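You operate a simulated robot arm through the tools that you are given. There is no shell and no other tool. Be economical: measure what you need, move in short steps, check, and stop when the job is done.

The job below is to be done with a simulated robot arm. You get a single attempt, and the scene is never put back.

TASK
Swap the broken section for the spare and catch it again.
Fine: free the catch first; the broken one goes in the tray marked BROKEN; the spare's mark lies on the label side; the others stay caught.

Only the result counts: the job must be done as asked and must still hold three seconds after the hand-in. Knocking over, shifting, dropping, spilling or breaking anything else fails it.

THE ROBOT
A 5-joint arm with a fingered hand on a trunk, on a base that drives. Base frame: it is fixed to the floor where the robot stands at the start and does not move with it; the origin is under the middle of the robot, x ahead of it, y to its left, z up; the surface under the hand at the start is at about z = 0.538. Units: m, rad, N and s.
With the tool pointing down near the work surface it reaches from about 0.24 to 0.56 m from the robot's upright axis, wherever it stands. Its first joint turns from -2.007 to 2.007 rad. Places, roughly: blue catch [0.5, 0.4, 0.6]; green catch [0.5, 0.2, 0.6]; pocket by the blue catch [0.4, 0.5, 0.5]; pocket by the green catch [0.4, 0.2, 0.5]; pocket by the red catch [0.4, 0.7, 0.5]; red catch [0.5, 0.7, 0.6]; reject [0.7, 0.3, 0.5]. The tool tilts only in the upright plane through the base axis and itself; it spins freely about its own axis. Payload 2.9 kg.
The TCP is the grasp point between the finger pads, 0.022 m short of the fingertips. In the tool frame z runs along the fingers and y along their closing line. The gripper opens to 0.124 m. The gripper's body begins 0.06 m behind the TCP. The gripper is a hand of 3 fingers: y runs from the thumb to the fingers, the wrist lies at [0, 0, -0.218] in the tool frame, and closing takes about 1.5 s.
Orientation is that of the tool frame in the base frame, as a unit quaternion [x, y, z, w]. With the fingers straight down and closing along the base's y, the tool's x points along the base's -x, its y along +y and its z along -z.

THE INTERFACE
- The arm moves only by the tool drive_tool. Its argument "plan" is a list of rows, each a list of 7 numbers: the closure in counts, from 0 (fully open) to 255 (shut), then the shift along the tool's x, y, z in m, then the turn, a rotation vector about the tool's x, y, z in rad. In form: [[hand, x, y, z, rx, ry, rz], ...]. A call has 1 to 12 rows; each row is the pose to reach, as a shift and turn from the pose commanded when the call began, along the tool's axes at that moment. A row lasts 0.2 s, in which the tool goes at most 0.05 m and 0.15 rad; a call with a longer step from one row to the next is refused whole, and so is a gripper value outside its range. A pose out of reach is approached as far as the arm can. The call stops where the force on the tool passes 40 N (or 10 N more than at its start, if that is more) or the arm is blocked; 0.2 s more then pass. The fingers move at their own pace (about 0.153 m/s each) and stop on an object; they squeeze with about 25 N. The grip force told is the motor's: it shows also when the fingers shut on nothing. Time passes only in rows, and 0.2 s behind the last, so rows that repeat a pose let the fingers close. It gives the time, the measured TCP pose, the force on the tool (base axes), the opening and the grip force at its end, in the units of the frame above (readings bear some noise), with the torque about the TCP (base axes, N m) and any sound that the robot's microphone picked up.
- Cameras (640 x 400 px; columns grow to the right, rows downward): "scene" is now at [-0.0182, 0.1757, 1.3927]; the picture's right is [0.56, -0.83, 0.00], its down [-0.72, -0.48, -0.50] and it looks along [0.42, 0.28, -0.86] (base axes); focal length 276 px, centre (320, 200). "wrist" rides on the gripper at [0.064, -0.037, -0.075] in the tool frame; the picture's right is [0.50, 0.87, 0.00], its down [-0.62, 0.36, -0.70] and it looks along [-0.61, 0.35, 0.71] (tool axes); focal length 230 px, centre (320, 200). There is no depth. A picture from a camera that has moved, and an enlarged one, comes with that camera's place and axes in the base frame and with its lens. The place of the scene camera against the robot may be out by one fixed shift of up to 0.025 m in any direction.
- camera(camera): a new picture of that camera. No time passes.
- raise_lower(by): slides the trunk up (or, below 0, down) by that many m; the arm and the scene camera ride with it, the base frame stays. It gives what a move gives, with no picture.
- steer(legs): drives the robot by 1 to 6 legs, each [ahead, left, turn to the left] in m, m and rad, along the robot's own axes; the way and the turn of a leg run together, so that a leg with both is an arc; at most 1.5 m and 3.142 rad a leg. The arm and the cameras ride along, it lands a little off, and it stops where it bumps. It gives what a move gives.
- set_grasp(shape): the hand has 3 fingers and takes this shape, open, in about a second: jaw (thumb against the fingers, like two jaws); tri (thumb and two fingers); tip (a fingertip pinch); poke (one finger out to press); point (the index stretched); flat (the hand flat); cup (the hand cupped); fist (a fist). The gripper value then closes the fingers along that shape, each until it touches; the sizes above hold for jaw. It gives what a move gives, with no picture.
- turn_head(pan, tilt): turns the head with the scene camera to pan (to the left, within 2.705 rad either way) and tilt (down, from -0.506 to 1.204), counted from straight ahead of the robot. It gives what a move gives.
- enlarge(camera, box): a new picture of the part [left, top, right, bottom] of that camera's present view, enlarged. No time passes.
- hand_in(): hands the job in; it is judged then, once.

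Go step by step. Nothing tells you exact positions but the pictures and the camera data: compare them with the known pose of the tool, close in by small moves and look again before you grip or let go. The budget is 120 turns and 78 pictures, counting those below and the enlarged ones. Unless the task says otherwise, let go and move clear before handing in, and close with one line.

The tools are called after ">>>" as a command line: name --pt "numbers of a row" for each row, then --argument value for the rest, lists and objects as JSON in quotes. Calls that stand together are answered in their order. drive_tool: Moves the arm, as the interface text tells. Its arguments: {"type":"object","properties":{"plan":{"type":"array","items":{"type":"array","items":{"type":"number"}}}},"required":["plan"]} The other tools are called the same way: raise_lower (by) slides the trunk up or down; set_grasp (shape) gives the hand a shape; steer (legs) drives the base; turn_head (pan, tilt) turns the head that bears the scene camera; camera (camera) takes a picture; enlarge (camera, box) takes an enlarged picture of a part of a camera's view; hand_in () hands the job in.

At the start:

```text
time_s: 0.0
position: [0.2638, 0.2809, 0.918]
tool_rot: [0.0, 1.0, 0.0, 0.001]
contact_force: [-0.2, -0.3, -1.0]
torque: [-0.01, 0.01, -0.03]
finger_gap: 0.1239
gripper_force: 0.1
shape: jaw
trunk travel left (down, up): [-0.5, 0.49]
robot x, y, heading: [0.0032, -0.0049, 0.003]
head pan, tilt: [0.59, 1.045]
```

scene: 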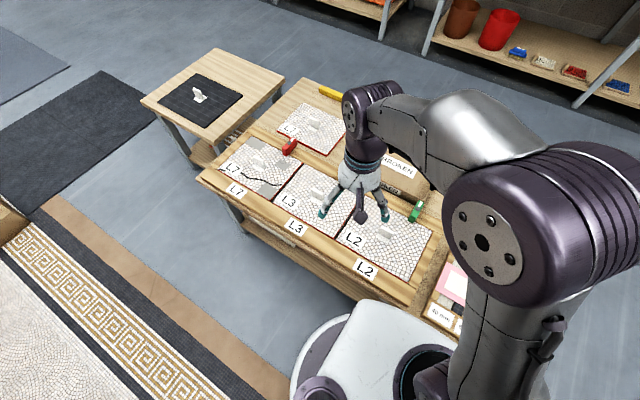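
wrist: 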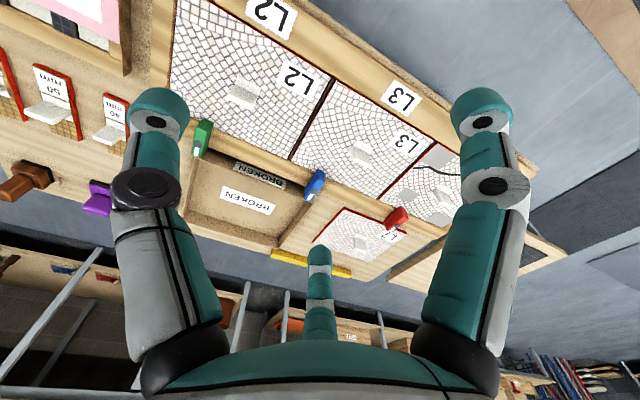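

I see three tile sections in pockets (L2, L3, cracked L7), each with a catch; a spare lies behind L7's red catch, and the BROKEN tray is behind the green/blue catches. I take a closer look at each.

>>> enlarge --camera "scene" --box '[200, 80, 360, 200]'

>>> enlarge --camera "wrist" --box '[270, 80, 510, 280]'

>>> enlarge --camera "wrist" --box '[150, 0, 390, 240]'

```text
3.33 times, centred on (280, 140) of scene
camera zoom: at [-0.0182, 0.1757, 1.3927], right [0.56, -0.83, 0.0], down [-0.72, -0.48, -0.5], along [0.42, 0.28, -0.86], focal length 919 px, centre (453, 400)
```

zoom: 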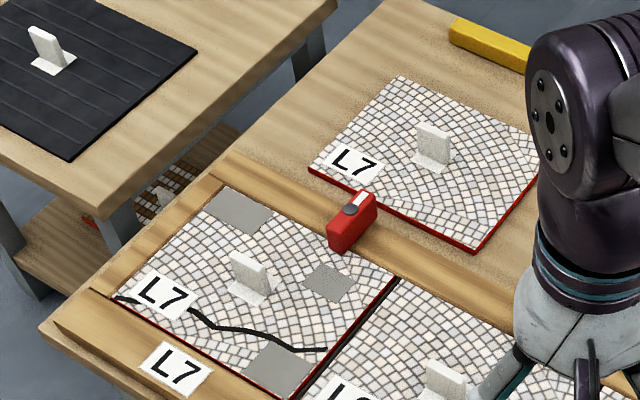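

```text
2.00 times, centred on (390, 180) of wrist
camera zoom: at [0.1999, 0.2429, 0.9931], right [-0.5, 0.87, 0.0], down [0.62, 0.36, 0.7], along [0.61, 0.35, -0.71], focal length 460 px, centre (180, 240)
```

zoom: 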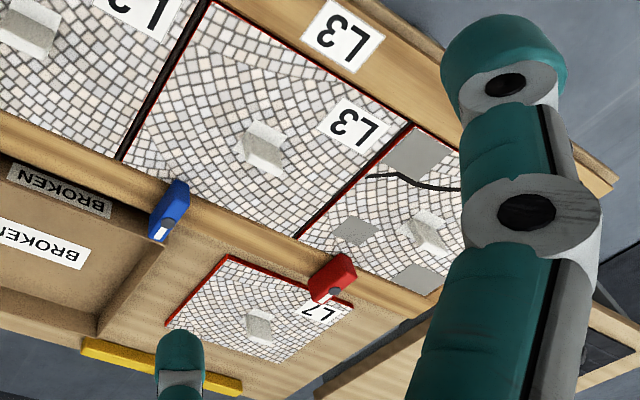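

```text
1.67 times, centred on (270, 120) of wrist
camera zoom: at [0.1999, 0.2429, 0.9931], right [-0.5, 0.87, 0.0], down [0.62, 0.36, 0.7], along [0.61, 0.35, -0.71], focal length 384 px, centre (403, 333)
```

zoom: 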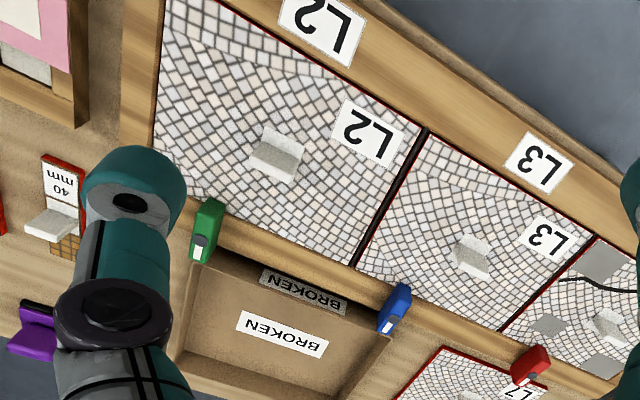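

The broken L7 section sits at about (0.40, 0.73), its red catch near (0.51, 0.66), the spare near (0.675, 0.67) and the tray near (0.69, 0.29). I check the table edge and the clearance of the base, and look at the catches more closely.

>>> turn_head --pan 0.5 --tilt 1.2

>>> camera --camera "scene"

>>> enlarge --camera "wrist" --box '[280, 150, 420, 250]'

```text
time_s: 0.7
position: [0.2629, 0.2797, 0.9174]
tool_rot: [0.001, 1.0, 0.0, 0.001]
contact_force: [-0.2, 0.7, 0.4]
torque: [0.01, 0.03, -0.04]
finger_gap: 0.1241
gripper_force: 0.0
shape: jaw
trunk travel left (down, up): [-0.5, 0.49]
robot x, y, heading: [0.0013, 0.0, 0.001]
head pan, tilt: [0.499, 1.201]
```

```text
72 pictures are left
camera scene: at [-0.0246, 0.1653, 1.3832], right [0.48, -0.88, 0.0], down [-0.82, -0.45, -0.36], along [0.32, 0.17, -0.93], focal length 276 px, centre (320, 200)
```

scene: 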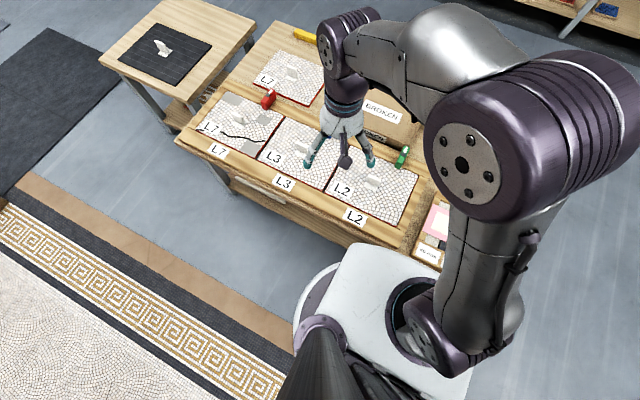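

```text
4.00 times, centred on (350, 200) of wrist
camera zoom: at [0.1999, 0.2429, 0.9931], right [-0.5, 0.87, 0.0], down [0.62, 0.36, 0.7], along [0.61, 0.35, -0.71], focal length 920 px, centre (200, 200)
```

zoom: 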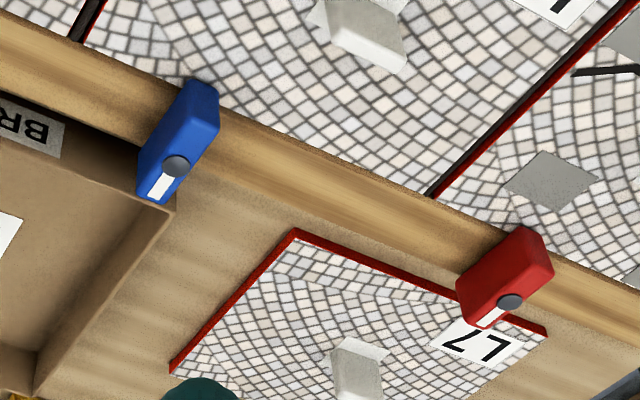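

The catches look like swivel bars with a pivot screw. I check how close the base is to the table before driving.

>>> enlarge --camera "scene" --box '[200, 160, 480, 340]'

```text
2.22 times, centred on (340, 250) of scene
camera zoom: at [-0.0246, 0.1653, 1.3832], right [0.48, -0.88, 0.0], down [-0.82, -0.45, -0.36], along [0.32, 0.17, -0.93], focal length 613 px, centre (276, 89)
```

zoom: 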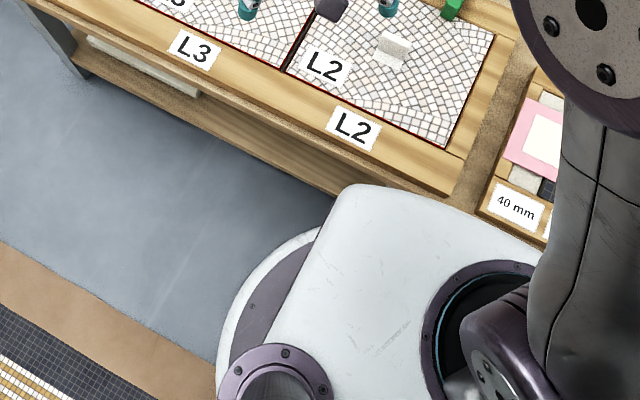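

The red catch and L7 pocket are out of reach from here, so I drive left along the table by 0.55 m and look again.

>>> steer --legs '[[0, 0.55, 0]]'

>>> turn_head --pan 0.0 --tilt 1.0

>>> camera --camera "scene"

>>> camera --camera "wrist"

```text
time_s: 3.9
position: [0.2668, 0.8337, 0.918]
tool_rot: [0.003, 1.0, 0.0, 0.0]
contact_force: [0.6, 0.8, 1.0]
torque: [-0.01, -0.02, 0.02]
finger_gap: 0.1239
gripper_force: 0.0
shape: jaw
trunk travel left (down, up): [-0.5, 0.49]
robot x, y, heading: [-0.0002, 0.558, -0.005]
head pan, tilt: [0.499, 1.201]
```

```text
time_s: 4.8
position: [0.2665, 0.8329, 0.918]
tool_rot: [0.004, 1.0, 0.001, 0.0]
contact_force: [0.6, 0.2, 0.0]
torque: [-0.03, -0.02, 0.02]
finger_gap: 0.1237
gripper_force: 0.2
shape: jaw
trunk travel left (down, up): [-0.5, 0.49]
robot x, y, heading: [0.0032, 0.5541, -0.007]
head pan, tilt: [0.0, 1.0]
```

```text
69 pictures are left
camera scene: at [-0.0011, 0.694, 1.3958], right [-0.01, -1.0, 0.0], down [-0.84, 0.01, -0.54], along [0.54, 0.0, -0.84], focal length 276 px, centre (320, 200)
```

scene: 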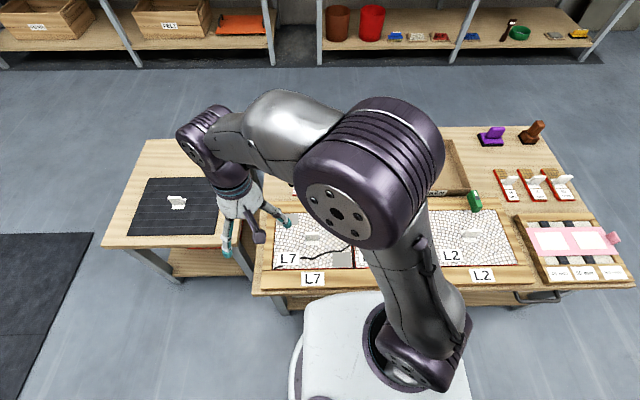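

```text
68 pictures are left
camera wrist: at [0.2035, 0.797, 0.9931], right [-0.49, 0.87, 0.0], down [0.62, 0.35, 0.7], along [0.61, 0.35, -0.71], focal length 230 px, centre (320, 200)
```

wrist: 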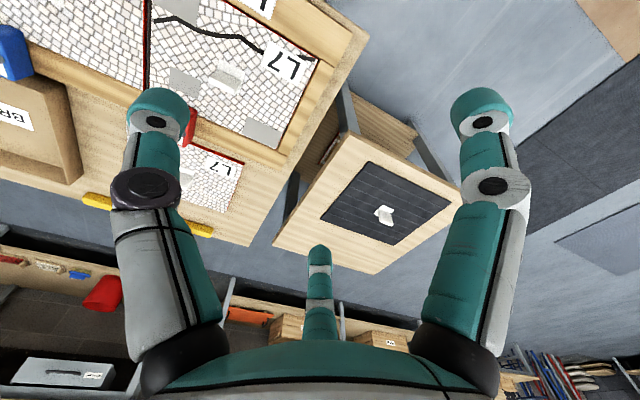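

Now beside L7. I test how far the arm can reach forward at this height, moving well above everything.

>>> drive_tool --pt "0 -0.03 -0.03 0 0 0 0" --pt "0 -0.06 -0.06 0 0 0 0" --pt "0 -0.09 -0.09 0 0 0 0" --pt "0 -0.12 -0.12 0 0 0 0" --pt "0 -0.15 -0.15 0 0 0 0" --pt "0 -0.18 -0.18 0 0 0 0" --pt "0 -0.22 -0.18 0 0 0 0" --pt "0 -0.26 -0.18 0 0 0 0" --pt "0 -0.3 -0.18 0 0 0 0" --pt "0 -0.34 -0.18 0 0 0 0" --pt "0 -0.38 -0.18 0 0 0 0" --pt "0 -0.42 -0.18 0 0 0 0"

>>> camera --camera "wrist"

>>> camera --camera "scene"

```text
time_s: 7.4
position: [0.5559, 0.638, 0.893]
tool_rot: [0.003, 1.0, -0.001, 0.001]
contact_force: [0.2, -0.1, -0.5]
torque: [-0.01, -0.02, 0.01]
finger_gap: 0.124
gripper_force: 0.0
shape: jaw
out of reach, approached as far as the arm can: row 9, 10, 11, 12
trunk travel left (down, up): [-0.5, 0.49]
robot x, y, heading: [-0.0002, 0.5555, -0.013]
head pan, tilt: [0.0, 1.0]
```

```text
67 pictures are left
camera wrist: at [0.4935, 0.6017, 0.9677], right [-0.49, 0.87, 0.0], down [0.62, 0.35, 0.7], along [0.61, 0.35, -0.71], focal length 230 px, centre (320, 200)
```

wrist: 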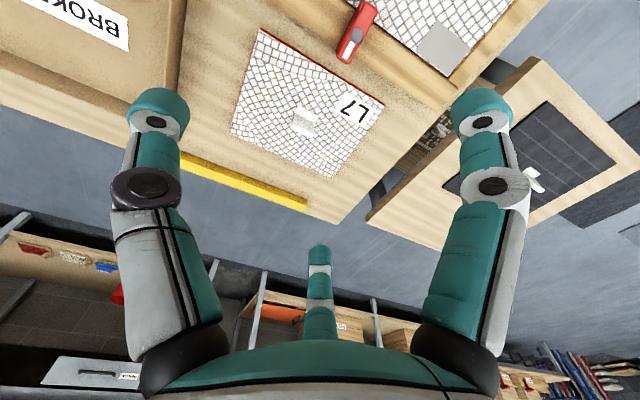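

```text
66 pictures are left
camera scene: at [-0.0008, 0.6939, 1.3958], right [-0.01, -1.0, 0.0], down [-0.84, 0.01, -0.54], along [0.54, 0.0, -0.84], focal length 276 px, centre (320, 200)
```

scene: 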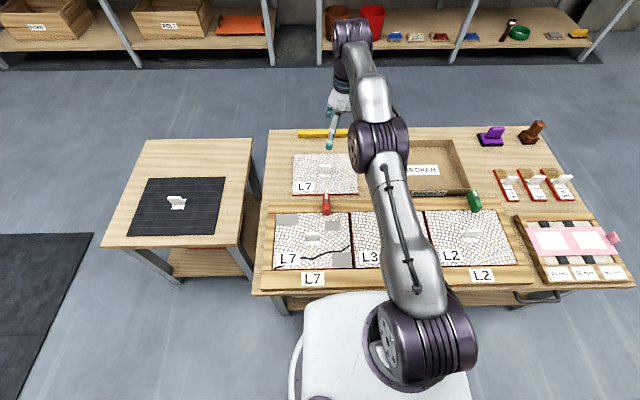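

The reach limit is about 0.56 m from the robot's axis, so spare and tray will need an approach from the far side. First the catch: I zoom in on it.

>>> enlarge --camera "scene" --box '[270, 180, 370, 280]'

>>> enlarge --camera "wrist" --box '[220, 0, 460, 190]'

```text
4.00 times, centred on (320, 230) of scene
camera zoom: at [-0.0008, 0.6939, 1.3958], right [-0.01, -1.0, 0.0], down [-0.84, 0.01, -0.54], along [0.54, 0.0, -0.84], focal length 1103 px, centre (320, 80)
```

zoom: 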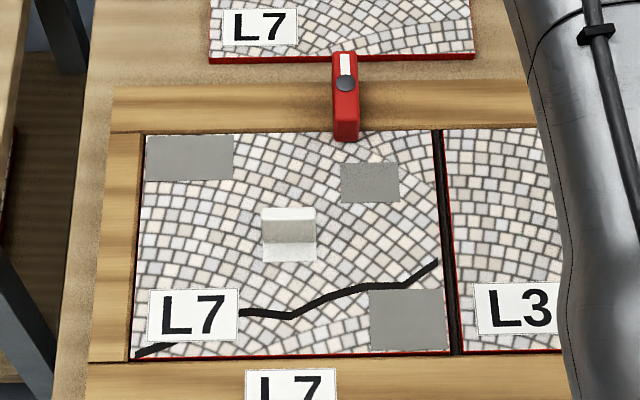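

```text
2.11 times, centred on (340, 95) of wrist
camera zoom: at [0.4935, 0.6017, 0.9677], right [-0.49, 0.87, 0.0], down [0.62, 0.35, 0.7], along [0.61, 0.35, -0.71], focal length 484 px, centre (278, 421)
```

zoom: 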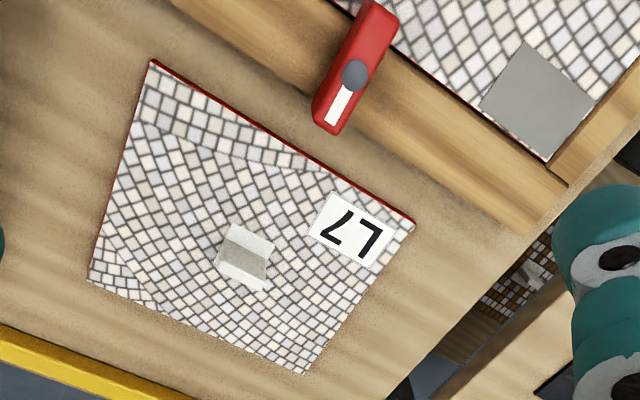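

The catch is a swivel bar about 0.07 × 0.024 m with its pivot near (0.52, 0.676). I come down above it and look.

>>> drive_tool --pt "0 0.01 0.01 0.04 0 0 0" --pt "0 0.02 0.02 0.08 0 0 0" --pt "0 0.03 0.03 0.12 0 0 0" --pt "0 0.035 0.038 0.16 0 0 0" --pt "0 0.035 0.038 0.18 0 0 0"

>>> camera --camera "wrist"

>>> camera --camera "scene"

```text
time_s: 8.6
position: [0.5164, 0.674, 0.713]
tool_rot: [0.004, 1.0, 0.0, 0.0]
contact_force: [-0.1, 0.0, 0.1]
torque: [0.01, 0.03, 0.02]
finger_gap: 0.1238
gripper_force: 0.1
shape: jaw
trunk travel left (down, up): [-0.5, 0.49]
robot x, y, heading: [-0.0031, 0.5568, -0.006]
head pan, tilt: [0.0, 1.0]
```

```text
63 pictures are left
camera wrist: at [0.4529, 0.638, 0.7875], right [-0.49, 0.87, 0.0], down [0.62, 0.35, 0.7], along [0.61, 0.35, -0.71], focal length 230 px, centre (320, 200)
```

wrist: 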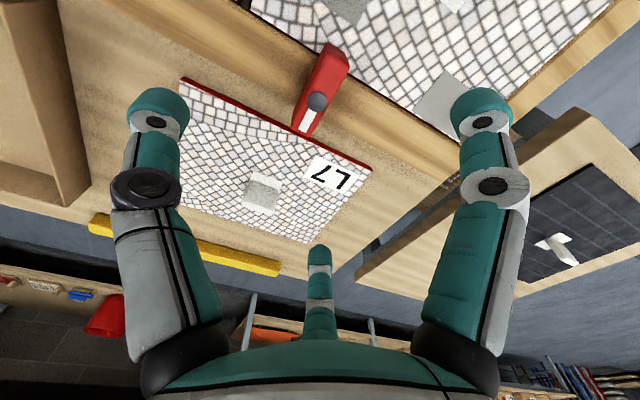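

```text
62 pictures are left
camera scene: at [-0.0009, 0.6938, 1.3958], right [-0.01, -1.0, 0.0], down [-0.84, 0.01, -0.54], along [0.54, 0.0, -0.84], focal length 276 px, centre (320, 200)
```

scene: 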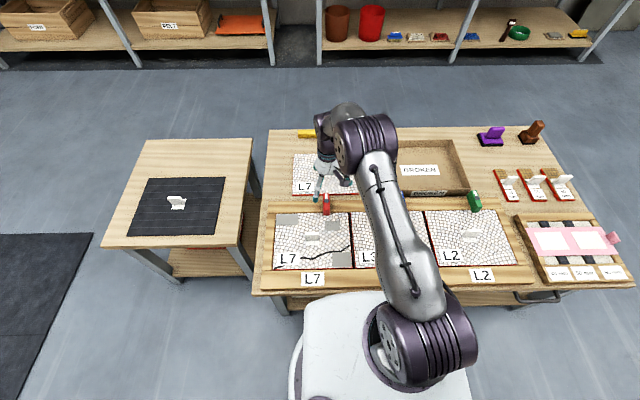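

The screw top triangulates to (0.521, 0.675, 0.591). I check how the three fingers close in the air before gripping.

>>> drive_tool --pt "170 0 0 0 0 0 0" --pt "170 0 0 0 0 0 0" --pt "170 0 0 0 0 0 0" --pt "170 0 0 0 0 0 0"

>>> camera --camera "wrist"

>>> enlarge --camera "scene" --box '[270, 100, 410, 240]'

```text
time_s: 9.6
position: [0.516, 0.6753, 0.7139]
tool_rot: [0.004, 1.0, 0.0, 0.001]
contact_force: [0.3, 0.8, -0.4]
torque: [0.02, -0.01, -0.03]
finger_gap: 0.0418
gripper_force: 0.0
shape: jaw
trunk travel left (down, up): [-0.5, 0.49]
robot x, y, heading: [-0.0001, 0.5581, -0.007]
head pan, tilt: [0.0, 1.0]
```

```text
61 pictures are left
camera wrist: at [0.4529, 0.6379, 0.788], right [-0.49, 0.87, 0.0], down [0.62, 0.35, 0.7], along [0.61, 0.35, -0.71], focal length 230 px, centre (320, 200)
```

wrist: 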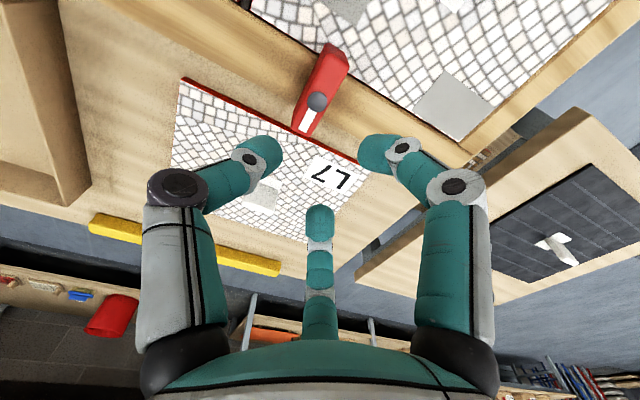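

```text
2.86 times, centred on (340, 170) of scene
camera zoom: at [-0.001, 0.6939, 1.3958], right [-0.01, -1.0, 0.0], down [-0.84, 0.01, -0.54], along [0.54, 0.0, -0.84], focal length 788 px, centre (263, 286)
```

zoom: 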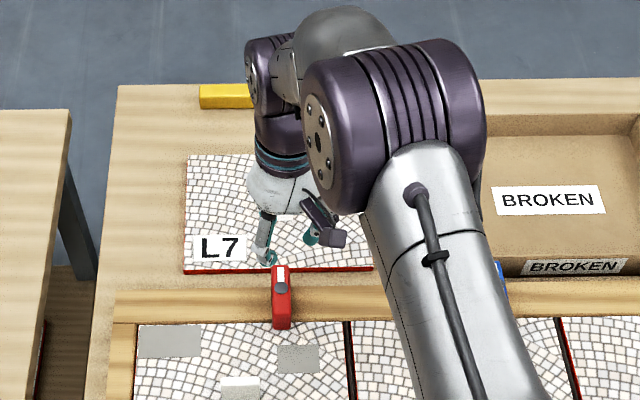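

The fingers converge to a three-point grip, good for the bar. I descend over the pivot with the fingers half open and close.

>>> drive_tool --pt "100 0 0 0 0 0 0" --pt "100 -0.005 0 0.03 0 0 0" --pt "100 -0.005 0 0.06 0 0 0" --pt "100 -0.005 0 0.09 0 0 0" --pt "100 -0.005 0 0.11 0 0 0" --pt "100 -0.005 0 0.123 0 0 0" --pt "100 -0.005 0 0.123 0 0 0"

>>> camera --camera "wrist"

>>> enlarge --camera "scene" --box '[270, 130, 390, 250]'

```text
time_s: 11.2
position: [0.5194, 0.6754, 0.5914]
tool_rot: [0.003, 1.0, 0.0, 0.001]
contact_force: [-0.3, -0.6, -0.3]
torque: [0.0, -0.01, 0.02]
finger_gap: 0.0749
gripper_force: 0.0
shape: jaw
trunk travel left (down, up): [-0.5, 0.49]
robot x, y, heading: [-0.0001, 0.5571, -0.01]
head pan, tilt: [0.0, 1.0]
```

```text
59 pictures are left
camera wrist: at [0.4565, 0.6384, 0.667], right [-0.49, 0.87, 0.0], down [0.62, 0.35, 0.7], along [0.61, 0.35, -0.71], focal length 230 px, centre (320, 200)
```

wrist: 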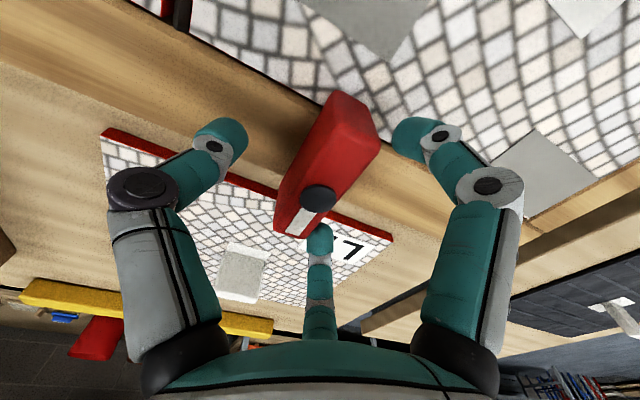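

```text
3.33 times, centred on (330, 190) of scene
camera zoom: at [-0.001, 0.6939, 1.3958], right [-0.01, -1.0, 0.0], down [-0.84, 0.01, -0.54], along [0.54, 0.0, -0.84], focal length 919 px, centre (287, 233)
```

zoom: 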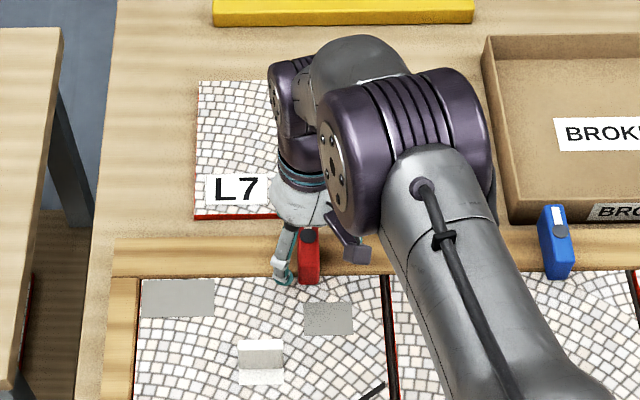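

The bar's tail end is close to one finger, so I shift 1 cm toward the nose, and close.

>>> drive_tool --pt "100 0.009 0 0 0 0 0" --pt "100 0.009 0 0 0 0 0" --pt "255 0.009 0 0 0 0 0" --pt "255 0.009 0 0 0 0 0" --pt "255 0.009 0 0 0 0 0" --pt "255 0.009 0 0 0 0 0" --pt "255 0.009 0 0 0 0 0" --pt "255 0.009 0 0 0 0 0"

>>> camera --camera "wrist"

```text
time_s: 13.0
position: [0.51, 0.6765, 0.5912]
tool_rot: [0.002, 1.0, -0.001, 0.0]
contact_force: [-1.5, 18.6, -2.1]
torque: [0.35, -0.03, 0.15]
finger_gap: 0.0284
gripper_force: 25.6
shape: jaw
trunk travel left (down, up): [-0.5, 0.49]
robot x, y, heading: [0.0038, 0.5575, -0.006]
head pan, tilt: [0.0, 1.0]
```

```text
57 pictures are left
camera wrist: at [0.4478, 0.6402, 0.6666], right [-0.5, 0.87, 0.0], down [0.62, 0.35, 0.7], along [0.61, 0.35, -0.71], focal length 230 px, centre (320, 200)
```

wrist: 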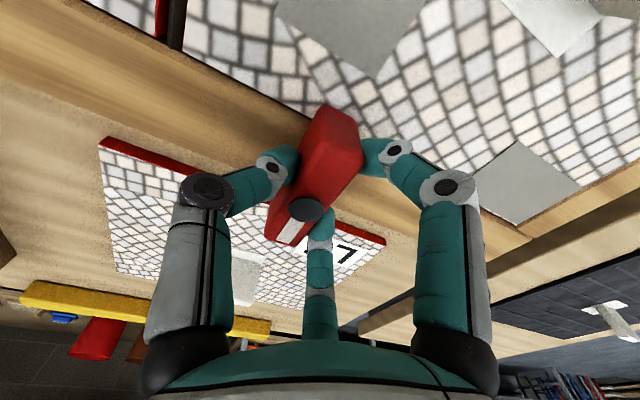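

Gripped, with a side load of 19 N; I shift slightly in +y to relieve it.

>>> drive_tool --pt "255 0 0.002 0 0 0 0" --pt "255 0 0.004 0 0 0 0" --pt "255 0 0.004 0 0 0 0"

```text
time_s: 13.8
position: [0.512, 0.6779, 0.5903]
tool_rot: [0.005, 1.0, 0.0, 0.0]
contact_force: [-1.9, 1.1, 7.2]
torque: [-0.05, 0.0, -0.02]
finger_gap: 0.0264
gripper_force: 24.7
shape: jaw
trunk travel left (down, up): [-0.5, 0.49]
robot x, y, heading: [0.0012, 0.5525, -0.005]
head pan, tilt: [0.0, 1.0]
```

The load is gone. Now I turn the bar about its pivot in a trial step (nose toward +y).

>>> drive_tool --pt "255 -0.0001 0.0015 0 0 0 0.14" --pt "255 -0.0004 0.0029 0 0 0 0.28" --pt "255 -0.0009 0.0041 0 0 0 0.42" --pt "255 -0.0009 0.0041 0 0 0 0.42"

>>> camera --camera "wrist"

```text
time_s: 14.8
position: [0.5126, 0.6826, 0.5917]
tool_rot: [0.213, 0.977, 0.001, 0.001]
contact_force: [5.6, -1.4, 7.8]
torque: [-0.2, -0.03, -0.01]
finger_gap: 0.0258
gripper_force: 25.3
shape: jaw
trunk travel left (down, up): [-0.5, 0.49]
robot x, y, heading: [0.004, 0.5551, -0.01]
head pan, tilt: [0.0, 1.0]
```

```text
56 pictures are left
camera wrist: at [0.4406, 0.6755, 0.6659], right [-0.09, 1.0, 0.0], down [0.71, 0.07, 0.7], along [0.7, 0.07, -0.71], focal length 230 px, centre (320, 200)
```

wrist: 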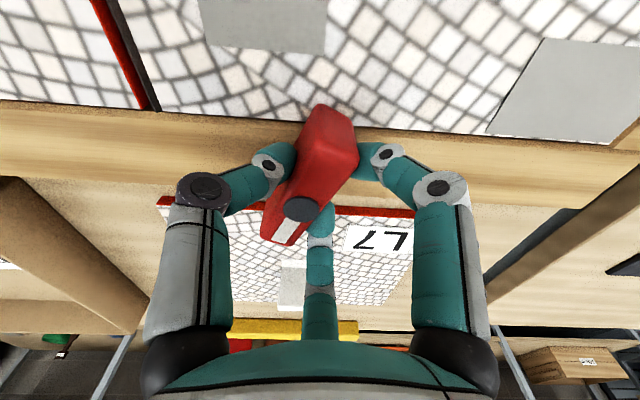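

The bar turns freely with the hand. I continue to a full quarter turn.

>>> drive_tool --pt "255 -0.0001 0.0014 0 0 0 0.14" --pt "255 -0.0004 0.0028 0 0 0 0.28" --pt "255 -0.0009 0.0041 0 0 0 0.42" --pt "255 -0.0015 0.0053 0 0 0 0.56" --pt "255 -0.0024 0.0064 0 0 0 0.7" --pt "255 -0.0033 0.0074 0 0 0 0.84" --pt "255 -0.0044 0.0083 0 0 0 0.98" --pt "255 -0.0056 0.009 0 0 0 1.12" --pt "255 -0.0059 0.0091 0 0 0 1.15" --pt "255 -0.0059 0.0091 0 0 0 1.15"

>>> camera --camera "wrist"

>>> enlarge --camera "scene" --box '[270, 130, 390, 250]'

```text
time_s: 16.6
position: [0.5237, 0.686, 0.5918]
tool_rot: [0.688, 0.726, 0.003, 0.002]
contact_force: [6.0, -11.7, 6.6]
torque: [-0.2, 0.1, 0.15]
finger_gap: 0.0261
gripper_force: 24.8
shape: jaw
trunk travel left (down, up): [-0.5, 0.49]
robot x, y, heading: [0.0024, 0.5521, -0.011]
head pan, tilt: [0.0, 1.0]
stopped in row 8: the force on the tool passed its limit at 41 N (the readings are from after the stop); the commanded pose is now the measured one
```

```text
55 pictures are left
camera wrist: at [0.4848, 0.7468, 0.6658], right [0.84, 0.55, 0.01], down [0.38, -0.6, 0.7], along [0.39, -0.59, -0.71], focal length 230 px, centre (320, 200)
```

wrist: 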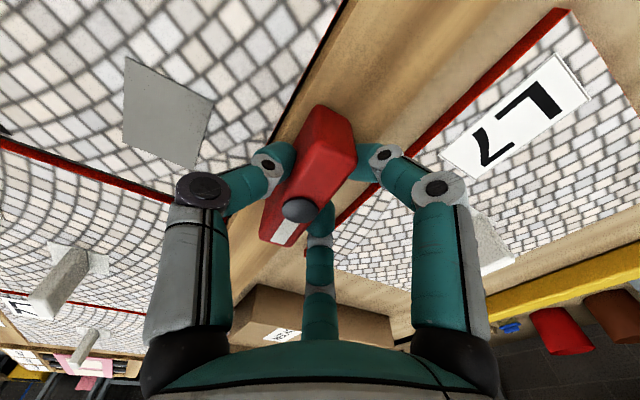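

```text
3.33 times, centred on (330, 190) of scene
camera zoom: at [-0.001, 0.6926, 1.3956], right [-0.01, -1.0, 0.0], down [-0.84, 0.01, -0.54], along [0.54, 0.0, -0.84], focal length 919 px, centre (287, 233)
```

zoom: 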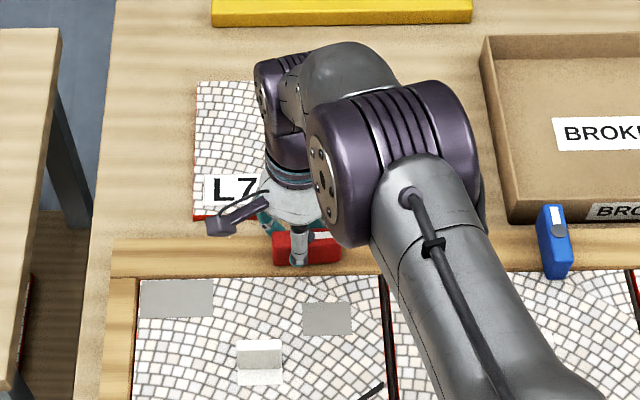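

The bar is a quarter turn round and met its stop; it's clear of the tile. I let go partly open and rise.

>>> drive_tool --pt "130 0 0 0 0 0 0" --pt "130 0 0 0 0 0 0" --pt "130 0 0 -0.02 0 0 0" --pt "130 0 0 -0.06 0 0 0" --pt "100 0 0 -0.1 0 0 0" --pt "60 0 0 -0.14 0 0 0"

>>> camera --camera "wrist"

>>> enlarge --camera "scene" --box '[250, 150, 410, 310]'

```text
time_s: 18.0
position: [0.5237, 0.6849, 0.7293]
tool_rot: [0.687, 0.726, 0.001, 0.0]
contact_force: [0.1, 0.3, 0.0]
torque: [0.03, 0.0, 0.0]
finger_gap: 0.0944
gripper_force: 0.0
shape: jaw
trunk travel left (down, up): [-0.5, 0.49]
robot x, y, heading: [0.0035, 0.5594, -0.005]
head pan, tilt: [0.0, 1.0]
```

```text
53 pictures are left
camera wrist: at [0.4841, 0.7475, 0.8042], right [0.84, 0.55, 0.0], down [0.39, -0.6, 0.7], along [0.39, -0.59, -0.71], focal length 230 px, centre (320, 200)
```

wrist: 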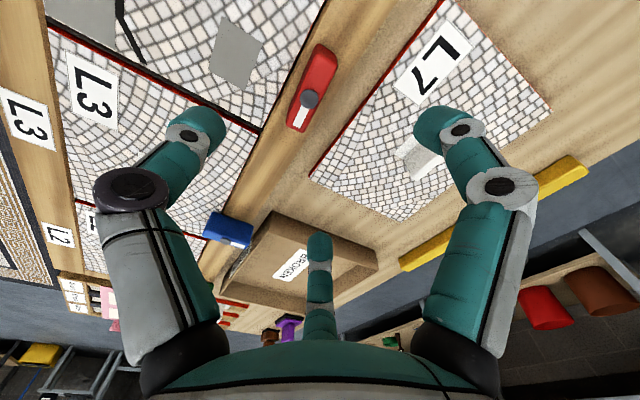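

```text
2.50 times, centred on (330, 230) of scene
camera zoom: at [-0.0012, 0.6936, 1.3958], right [-0.01, -1.0, 0.0], down [-0.84, 0.01, -0.54], along [0.54, 0.0, -0.84], focal length 689 px, centre (295, 125)
```

zoom: 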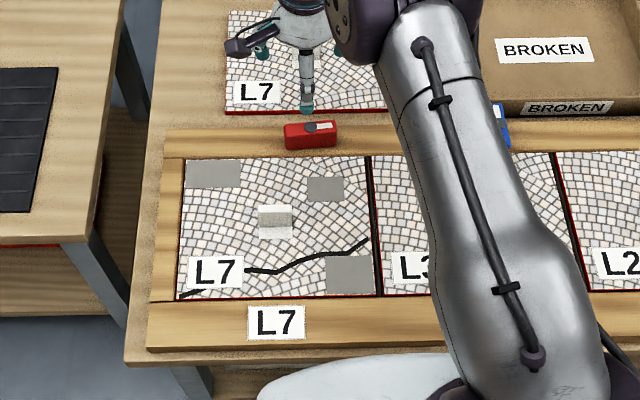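

The red catch is open and clear of the tile. I move above the broken section's fin with the fingers closing along x.

>>> drive_tool --pt "60 0.014 -0.031 0 0 0 0.054" --pt "60 0.028 -0.062 0 0 0 0.054" --pt "60 0.042 -0.093 0 0 0 0.054" --pt "60 0.0548 -0.1242 0 0 0 0.054" --pt "60 0.0548 -0.1242 0 0 0 0.054"

>>> camera --camera "wrist"

>>> enlarge --camera "scene" --box '[250, 150, 410, 310]'

```text
time_s: 19.2
position: [0.3959, 0.735, 0.7307]
tool_rot: [0.706, 0.708, 0.002, 0.002]
contact_force: [-0.2, -0.3, 1.0]
torque: [0.0, -0.01, -0.02]
finger_gap: 0.0948
gripper_force: 0.1
shape: jaw
trunk travel left (down, up): [-0.5, 0.49]
robot x, y, heading: [0.0019, 0.5552, -0.003]
head pan, tilt: [0.0, 1.0]
```

```text
51 pictures are left
camera wrist: at [0.359, 0.7987, 0.8055], right [0.87, 0.5, 0.01], down [0.35, -0.62, 0.7], along [0.35, -0.61, -0.71], focal length 230 px, centre (320, 200)
```

wrist: 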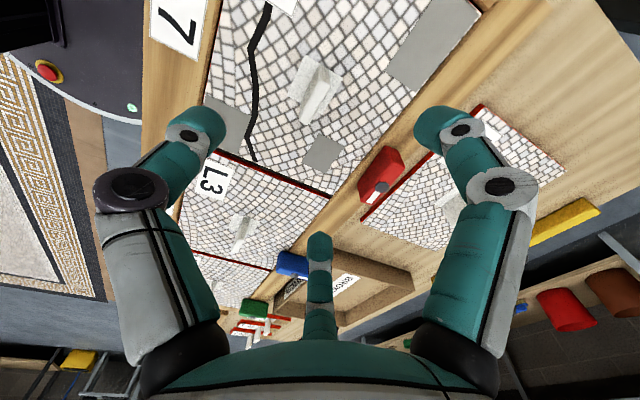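

```text
2.50 times, centred on (330, 230) of scene
camera zoom: at [-0.0006, 0.6937, 1.3958], right [-0.01, -1.0, 0.0], down [-0.84, 0.01, -0.54], along [0.54, 0.0, -0.84], focal length 689 px, centre (295, 125)
```

zoom: 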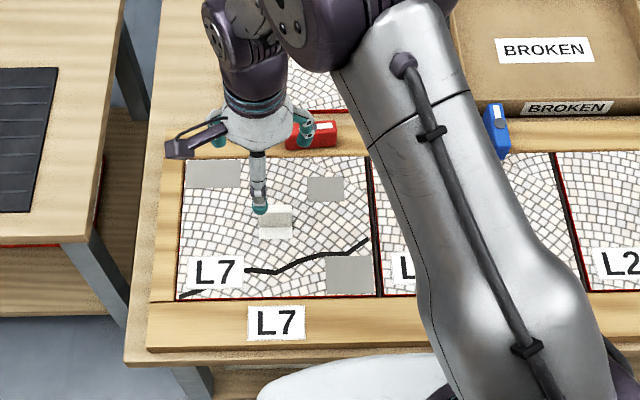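

I zoom on the fin to place it precisely.

>>> enlarge --camera "wrist" --box '[260, 30, 380, 150]'

>>> enlarge --camera "wrist" --box '[140, 0, 400, 220]'

```text
3.33 times, centred on (320, 90) of wrist
camera zoom: at [0.359, 0.7987, 0.8055], right [0.87, 0.5, 0.01], down [0.35, -0.62, 0.7], along [0.35, -0.61, -0.71], focal length 767 px, centre (320, 567)
```

zoom: 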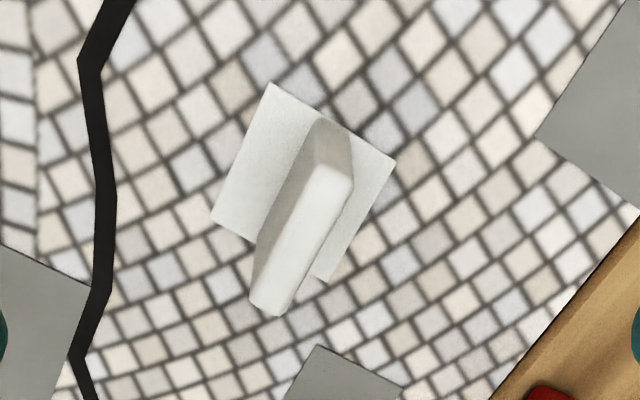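

```text
1.82 times, centred on (270, 110) of wrist
camera zoom: at [0.359, 0.7987, 0.8055], right [0.87, 0.5, 0.01], down [0.35, -0.62, 0.7], along [0.35, -0.61, -0.71], focal length 418 px, centre (411, 364)
```

zoom: 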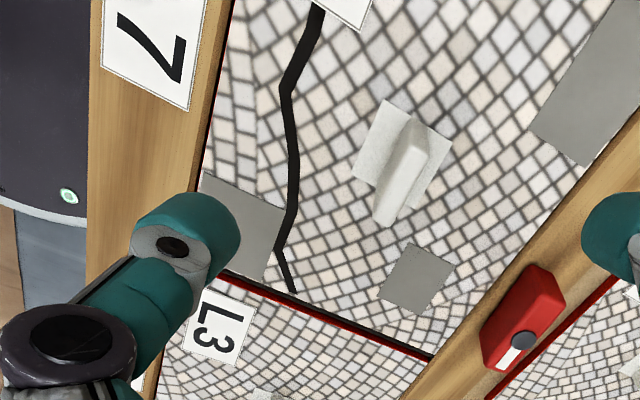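

Fin centre is about (0.396, 0.7235), its top at z ≈ 0.60. I align, descend and close.

>>> drive_tool --pt "60 -0.0115 0 0.03 0 0 0" --pt "60 -0.0115 0 0.07 0 0 0" --pt "60 -0.0115 0 0.11 0 0 0" --pt "60 -0.0115 0 0.135 0 0 0" --pt "60 -0.0115 0 0.147 0 0 0" --pt "60 -0.0115 0 0.147 0 0 0"

>>> camera --camera "wrist"

```text
time_s: 20.6
position: [0.3965, 0.7221, 0.5841]
tool_rot: [0.706, 0.708, 0.002, 0.001]
contact_force: [0.2, 0.5, 0.9]
torque: [-0.04, -0.01, 0.01]
finger_gap: 0.0946
gripper_force: 0.1
shape: jaw
trunk travel left (down, up): [-0.5, 0.49]
robot x, y, heading: [-0.0043, 0.5558, -0.007]
head pan, tilt: [0.0, 1.0]
```

```text
47 pictures are left
camera wrist: at [0.3603, 0.7855, 0.6594], right [0.87, 0.5, 0.0], down [0.35, -0.62, 0.7], along [0.35, -0.61, -0.71], focal length 230 px, centre (320, 200)
```

wrist: 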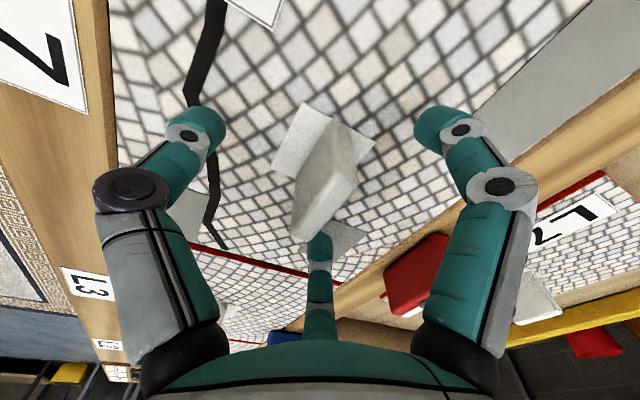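

The fin is centred between the fingers; I close.

>>> drive_tool --pt "255 0 0 0 0 0 0" --pt "255 0 0 0 0 0 0" --pt "255 0 0 0 0 0 0" --pt "255 0 0 0 0 0 0" --pt "255 0 0 0 0 0 0" --pt "255 0 0 0 0 0 0"

>>> camera --camera "wrist"

```text
time_s: 22.0
position: [0.3969, 0.7221, 0.5846]
tool_rot: [0.707, 0.708, 0.003, 0.001]
contact_force: [6.7, 2.1, 1.2]
torque: [0.02, -0.12, 0.02]
finger_gap: 0.0134
gripper_force: 24.8
shape: jaw
trunk travel left (down, up): [-0.5, 0.49]
robot x, y, heading: [0.0044, 0.5571, -0.006]
head pan, tilt: [0.0, 1.0]
```

```text
46 pictures are left
camera wrist: at [0.361, 0.7857, 0.6595], right [0.87, 0.5, 0.01], down [0.35, -0.62, 0.7], along [0.35, -0.6, -0.71], focal length 230 px, centre (320, 200)
```

wrist: 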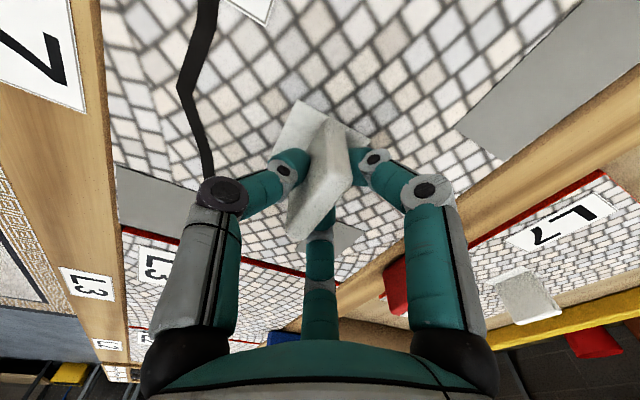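

A good grip on the fin, 13 mm gap. Seated reference: TCP (0.397, 0.722, 0.584). I lift straight up.

>>> drive_tool --pt "255 0 0.0015 0 0 0 0" --pt "255 0 0.0015 -0.01 0 0 0" --pt "255 0 0.0015 -0.02 0 0 0" --pt "255 0 0.0015 -0.035 0 0 0" --pt "255 0 0.0015 -0.05 0 0 0" --pt "255 0 0.0015 -0.08 0 0 0" --pt "255 0 0.0015 -0.11 0 0 0" --pt "255 0 0.0015 -0.14 0 0 0"

>>> camera --camera "scene"

>>> camera --camera "wrist"

```text
time_s: 23.8
position: [0.3981, 0.7208, 0.721]
tool_rot: [0.706, 0.708, 0.002, 0.0]
contact_force: [-0.2, -0.1, -6.1]
torque: [0.01, 0.0, 0.0]
finger_gap: 0.0092
gripper_force: 24.9
shape: jaw
trunk travel left (down, up): [-0.5, 0.49]
robot x, y, heading: [0.0016, 0.5542, -0.008]
head pan, tilt: [0.0, 1.0]
```

```text
45 pictures are left
camera scene: at [-0.0005, 0.6938, 1.3958], right [-0.01, -1.0, 0.0], down [-0.84, 0.01, -0.54], along [0.54, 0.0, -0.84], focal length 276 px, centre (320, 200)
```

scene: 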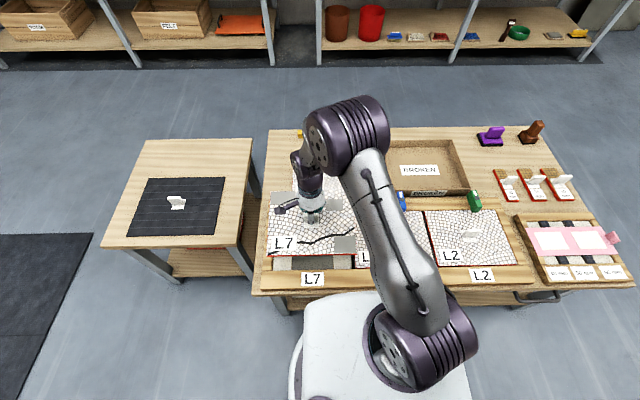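

```text
44 pictures are left
camera wrist: at [0.3616, 0.7848, 0.7959], right [0.87, 0.5, 0.0], down [0.35, -0.62, 0.7], along [0.35, -0.61, -0.71], focal length 230 px, centre (320, 200)
```

wrist: 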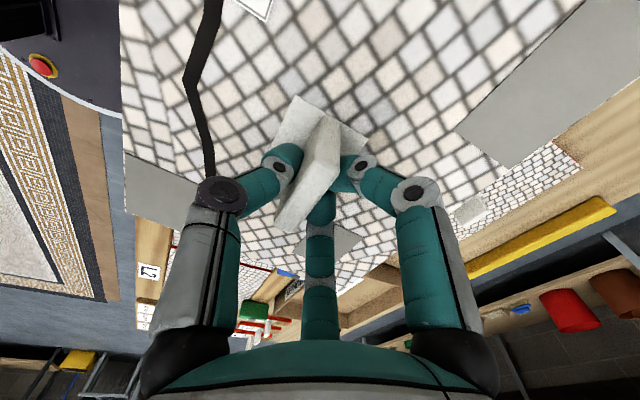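

The broken section hangs in the hand. The tray must be reached from the far side, so I check the right-hand way around the table, after raising the load.

>>> raise_lower --by 0.15

>>> turn_head --pan -1.1 --tilt 0.7

>>> camera --camera "scene"

>>> turn_head --pan -2.0 --tilt 0.7

>>> camera --camera "scene"

```text
time_s: 25.6
position: [0.3998, 0.7226, 0.8708]
tool_rot: [0.707, 0.707, 0.002, -0.001]
contact_force: [1.2, -0.7, -6.4]
torque: [0.04, -0.04, 0.03]
finger_gap: 0.009
gripper_force: 25.3
shape: jaw
trunk travel left (down, up): [-0.65, 0.34]
robot x, y, heading: [0.0043, 0.5549, -0.008]
head pan, tilt: [0.0, 1.0]
```

```text
time_s: 26.9
position: [0.3981, 0.7216, 0.872]
tool_rot: [0.707, 0.707, 0.002, 0.001]
contact_force: [-0.4, -0.7, -7.0]
torque: [0.0, -0.02, -0.03]
finger_gap: 0.0093
gripper_force: 25.5
shape: jaw
trunk travel left (down, up): [-0.65, 0.34]
robot x, y, heading: [0.0006, 0.553, -0.014]
head pan, tilt: [-1.1, 0.7]
```

```text
43 pictures are left
camera scene: at [-0.0316, 0.6188, 1.5692], right [-0.89, -0.45, 0.0], down [-0.29, 0.58, -0.76], along [0.34, -0.68, -0.64], focal length 276 px, centre (320, 200)
```

scene: 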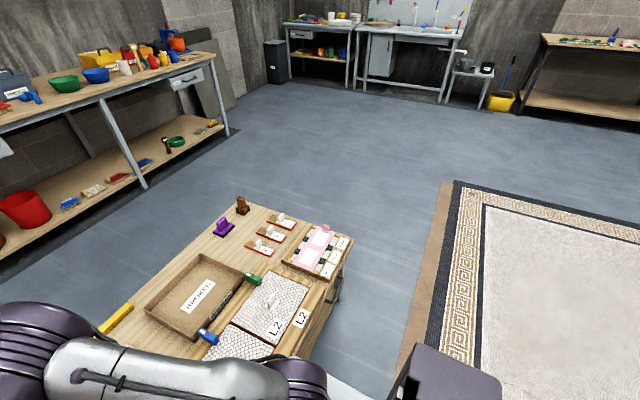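

```text
time_s: 28.1
position: [0.3984, 0.7211, 0.8694]
tool_rot: [0.706, 0.708, 0.002, 0.001]
contact_force: [-0.6, -0.6, -6.3]
torque: [-0.01, -0.01, -0.01]
finger_gap: 0.0093
gripper_force: 24.7
shape: jaw
trunk travel left (down, up): [-0.65, 0.34]
robot x, y, heading: [0.0017, 0.5555, -0.009]
head pan, tilt: [-2.0, 0.7]
```

```text
42 pictures are left
camera scene: at [-0.1055, 0.6177, 1.5692], right [-0.91, 0.42, 0.0], down [0.27, 0.58, -0.77], along [-0.32, -0.69, -0.64], focal length 276 px, centre (320, 200)
```

scene: 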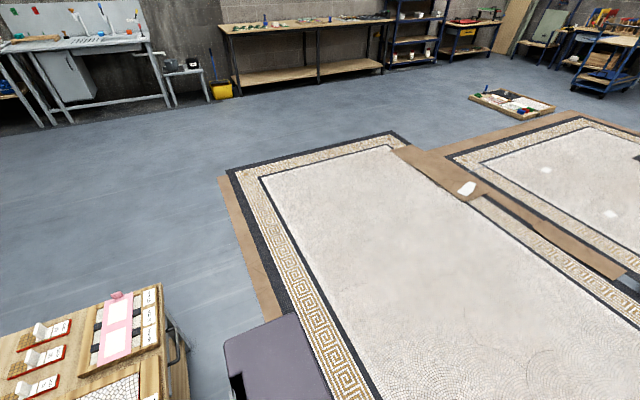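

The right side is clear floor. I drive right, past the table end, forward, and turn to face the table from behind, load held high.

>>> steer --legs '[[0, -1.4, 0], [1.22, 0, 0], [0, 0, 3.14]]'

>>> turn_head --pan -0.5 --tilt 0.9

>>> camera --camera "scene"

```text
time_s: 48.3
position: [0.8309, -1.0291, 0.8712]
tool_rot: [0.729, -0.685, 0.0, 0.002]
contact_force: [-0.3, 0.7, -6.8]
torque: [0.01, 0.01, -0.01]
finger_gap: 0.0091
gripper_force: 24.9
shape: jaw
trunk travel left (down, up): [-0.65, 0.34]
robot x, y, heading: [1.2153, -0.8384, -3.088]
head pan, tilt: [-2.0, 0.7]
```

```text
time_s: 49.9
position: [0.832, -1.0303, 0.871]
tool_rot: [0.729, -0.685, 0.0, 0.002]
contact_force: [-0.1, 0.1, -7.4]
torque: [0.02, 0.03, 0.01]
finger_gap: 0.0092
gripper_force: 24.9
shape: jaw
trunk travel left (down, up): [-0.65, 0.34]
robot x, y, heading: [1.2141, -0.842, -3.085]
head pan, tilt: [-0.499, 0.901]
```

```text
41 pictures are left
camera scene: at [1.2018, -0.9556, 1.553], right [0.43, 0.9, 0.0], down [0.71, -0.34, -0.62], along [-0.56, 0.27, -0.78], focal length 276 px, centre (320, 200)
```

scene: 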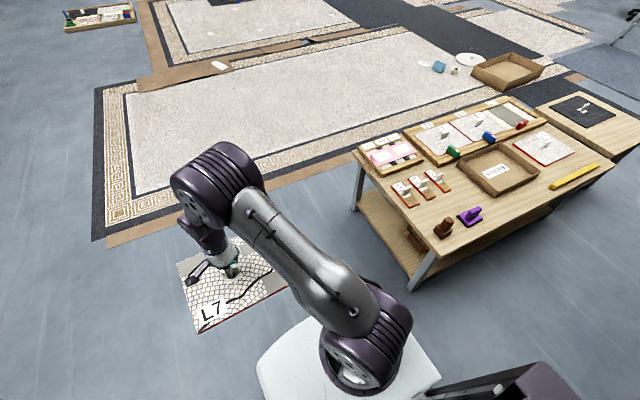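

I'm behind the table; the tray is ahead to the right. I fix the heading and slide along to stand before the tray.

>>> steer --legs '[[0, 0, -0.055], [0, -1.25, 0]]'

>>> turn_head --pan 0.0 --tilt 1.0

>>> camera --camera "scene"

>>> camera --camera "wrist"

```text
time_s: 56.6
position: [0.8403, 0.2545, 0.8704]
tool_rot: [-0.697, 0.717, 0.001, -0.002]
contact_force: [-0.1, -0.1, -6.0]
torque: [0.01, 0.07, 0.06]
finger_gap: 0.0091
gripper_force: 25.4
shape: jaw
trunk travel left (down, up): [-0.65, 0.34]
robot x, y, heading: [1.2389, 0.4093, 3.104]
head pan, tilt: [-0.499, 0.901]
```

```text
time_s: 57.6
position: [0.8406, 0.2536, 0.8704]
tool_rot: [-0.698, 0.716, 0.001, -0.001]
contact_force: [0.3, 1.1, -5.9]
torque: [0.0, 0.04, 0.0]
finger_gap: 0.0092
gripper_force: 25.2
shape: jaw
trunk travel left (down, up): [-0.65, 0.34]
robot x, y, heading: [1.24, 0.4072, 3.106]
head pan, tilt: [0.0, 1.0]
```

```text
40 pictures are left
camera scene: at [1.2112, 0.2574, 1.5458], right [0.04, 1.0, 0.0], down [0.84, -0.03, -0.54], along [-0.54, 0.02, -0.84], focal length 276 px, centre (320, 200)
```

scene: 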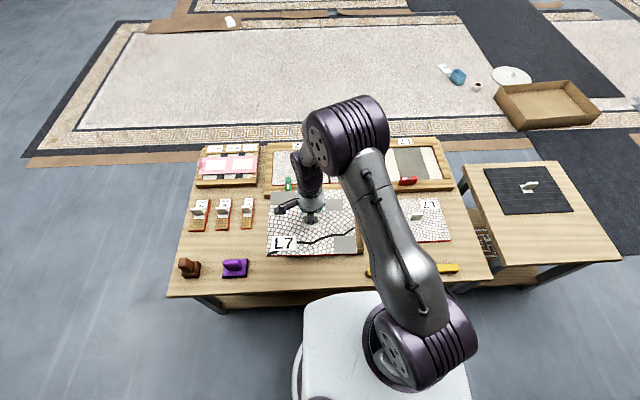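

```text
39 pictures are left
camera wrist: at [0.8762, 0.1887, 0.9455], right [-0.88, -0.48, 0.0], down [-0.34, 0.63, 0.7], along [-0.34, 0.62, -0.71], focal length 230 px, centre (320, 200)
```

wrist: 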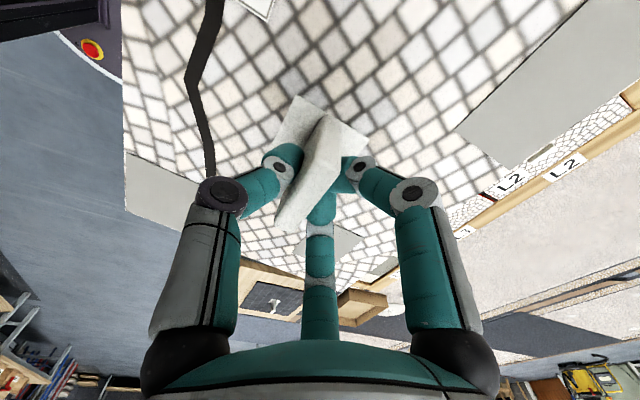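

I step a little nearer, square up and swing the load aside to see the tray unobstructed.

>>> steer --legs '[[0.045, 0, 0.035]]'

>>> drive_tool --pt "255 -0.045 0 0 0 0 0" --pt "255 -0.09 0 0 0 0 0" --pt "255 -0.135 0 0 0 0 0" --pt "255 -0.18 0 0 0 0 0" --pt "255 -0.225 0 0 0 0 0" --pt "255 -0.27 0 0 0 0 0" --pt "255 -0.315 0 0 0 0 0" --pt "255 -0.36 0 0 0 0 0"

>>> camera --camera "scene"

```text
time_s: 58.5
position: [0.7998, 0.2414, 0.8711]
tool_rot: [0.709, -0.705, 0.0, 0.001]
contact_force: [-0.7, 0.1, -7.3]
torque: [0.05, 0.02, 0.0]
finger_gap: 0.0092
gripper_force: 25.3
shape: jaw
trunk travel left (down, up): [-0.65, 0.34]
robot x, y, heading: [1.1935, 0.4106, 3.143]
head pan, tilt: [0.0, 1.0]
```

```text
time_s: 60.3
position: [0.7969, 0.606, 0.8689]
tool_rot: [0.709, -0.705, -0.001, 0.001]
contact_force: [0.3, 0.9, -6.0]
torque: [0.0, 0.06, -0.03]
finger_gap: 0.0092
gripper_force: 24.9
shape: jaw
trunk travel left (down, up): [-0.65, 0.34]
robot x, y, heading: [1.1946, 0.407, 3.135]
head pan, tilt: [0.0, 1.0]
```

```text
38 pictures are left
camera scene: at [1.1714, 0.2605, 1.546], right [0.0, 1.0, 0.0], down [0.84, 0.0, -0.54], along [-0.54, 0.0, -0.84], focal length 276 px, centre (320, 200)
```

scene: 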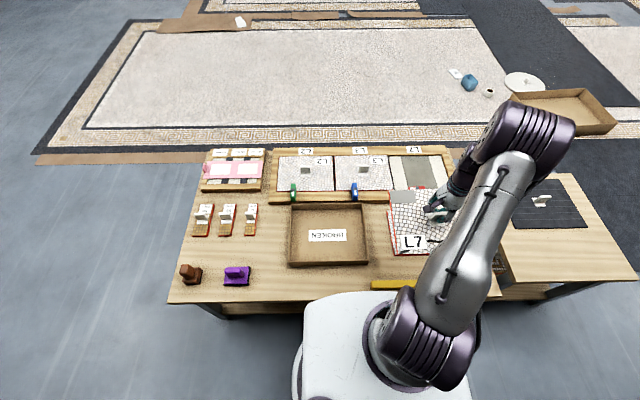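

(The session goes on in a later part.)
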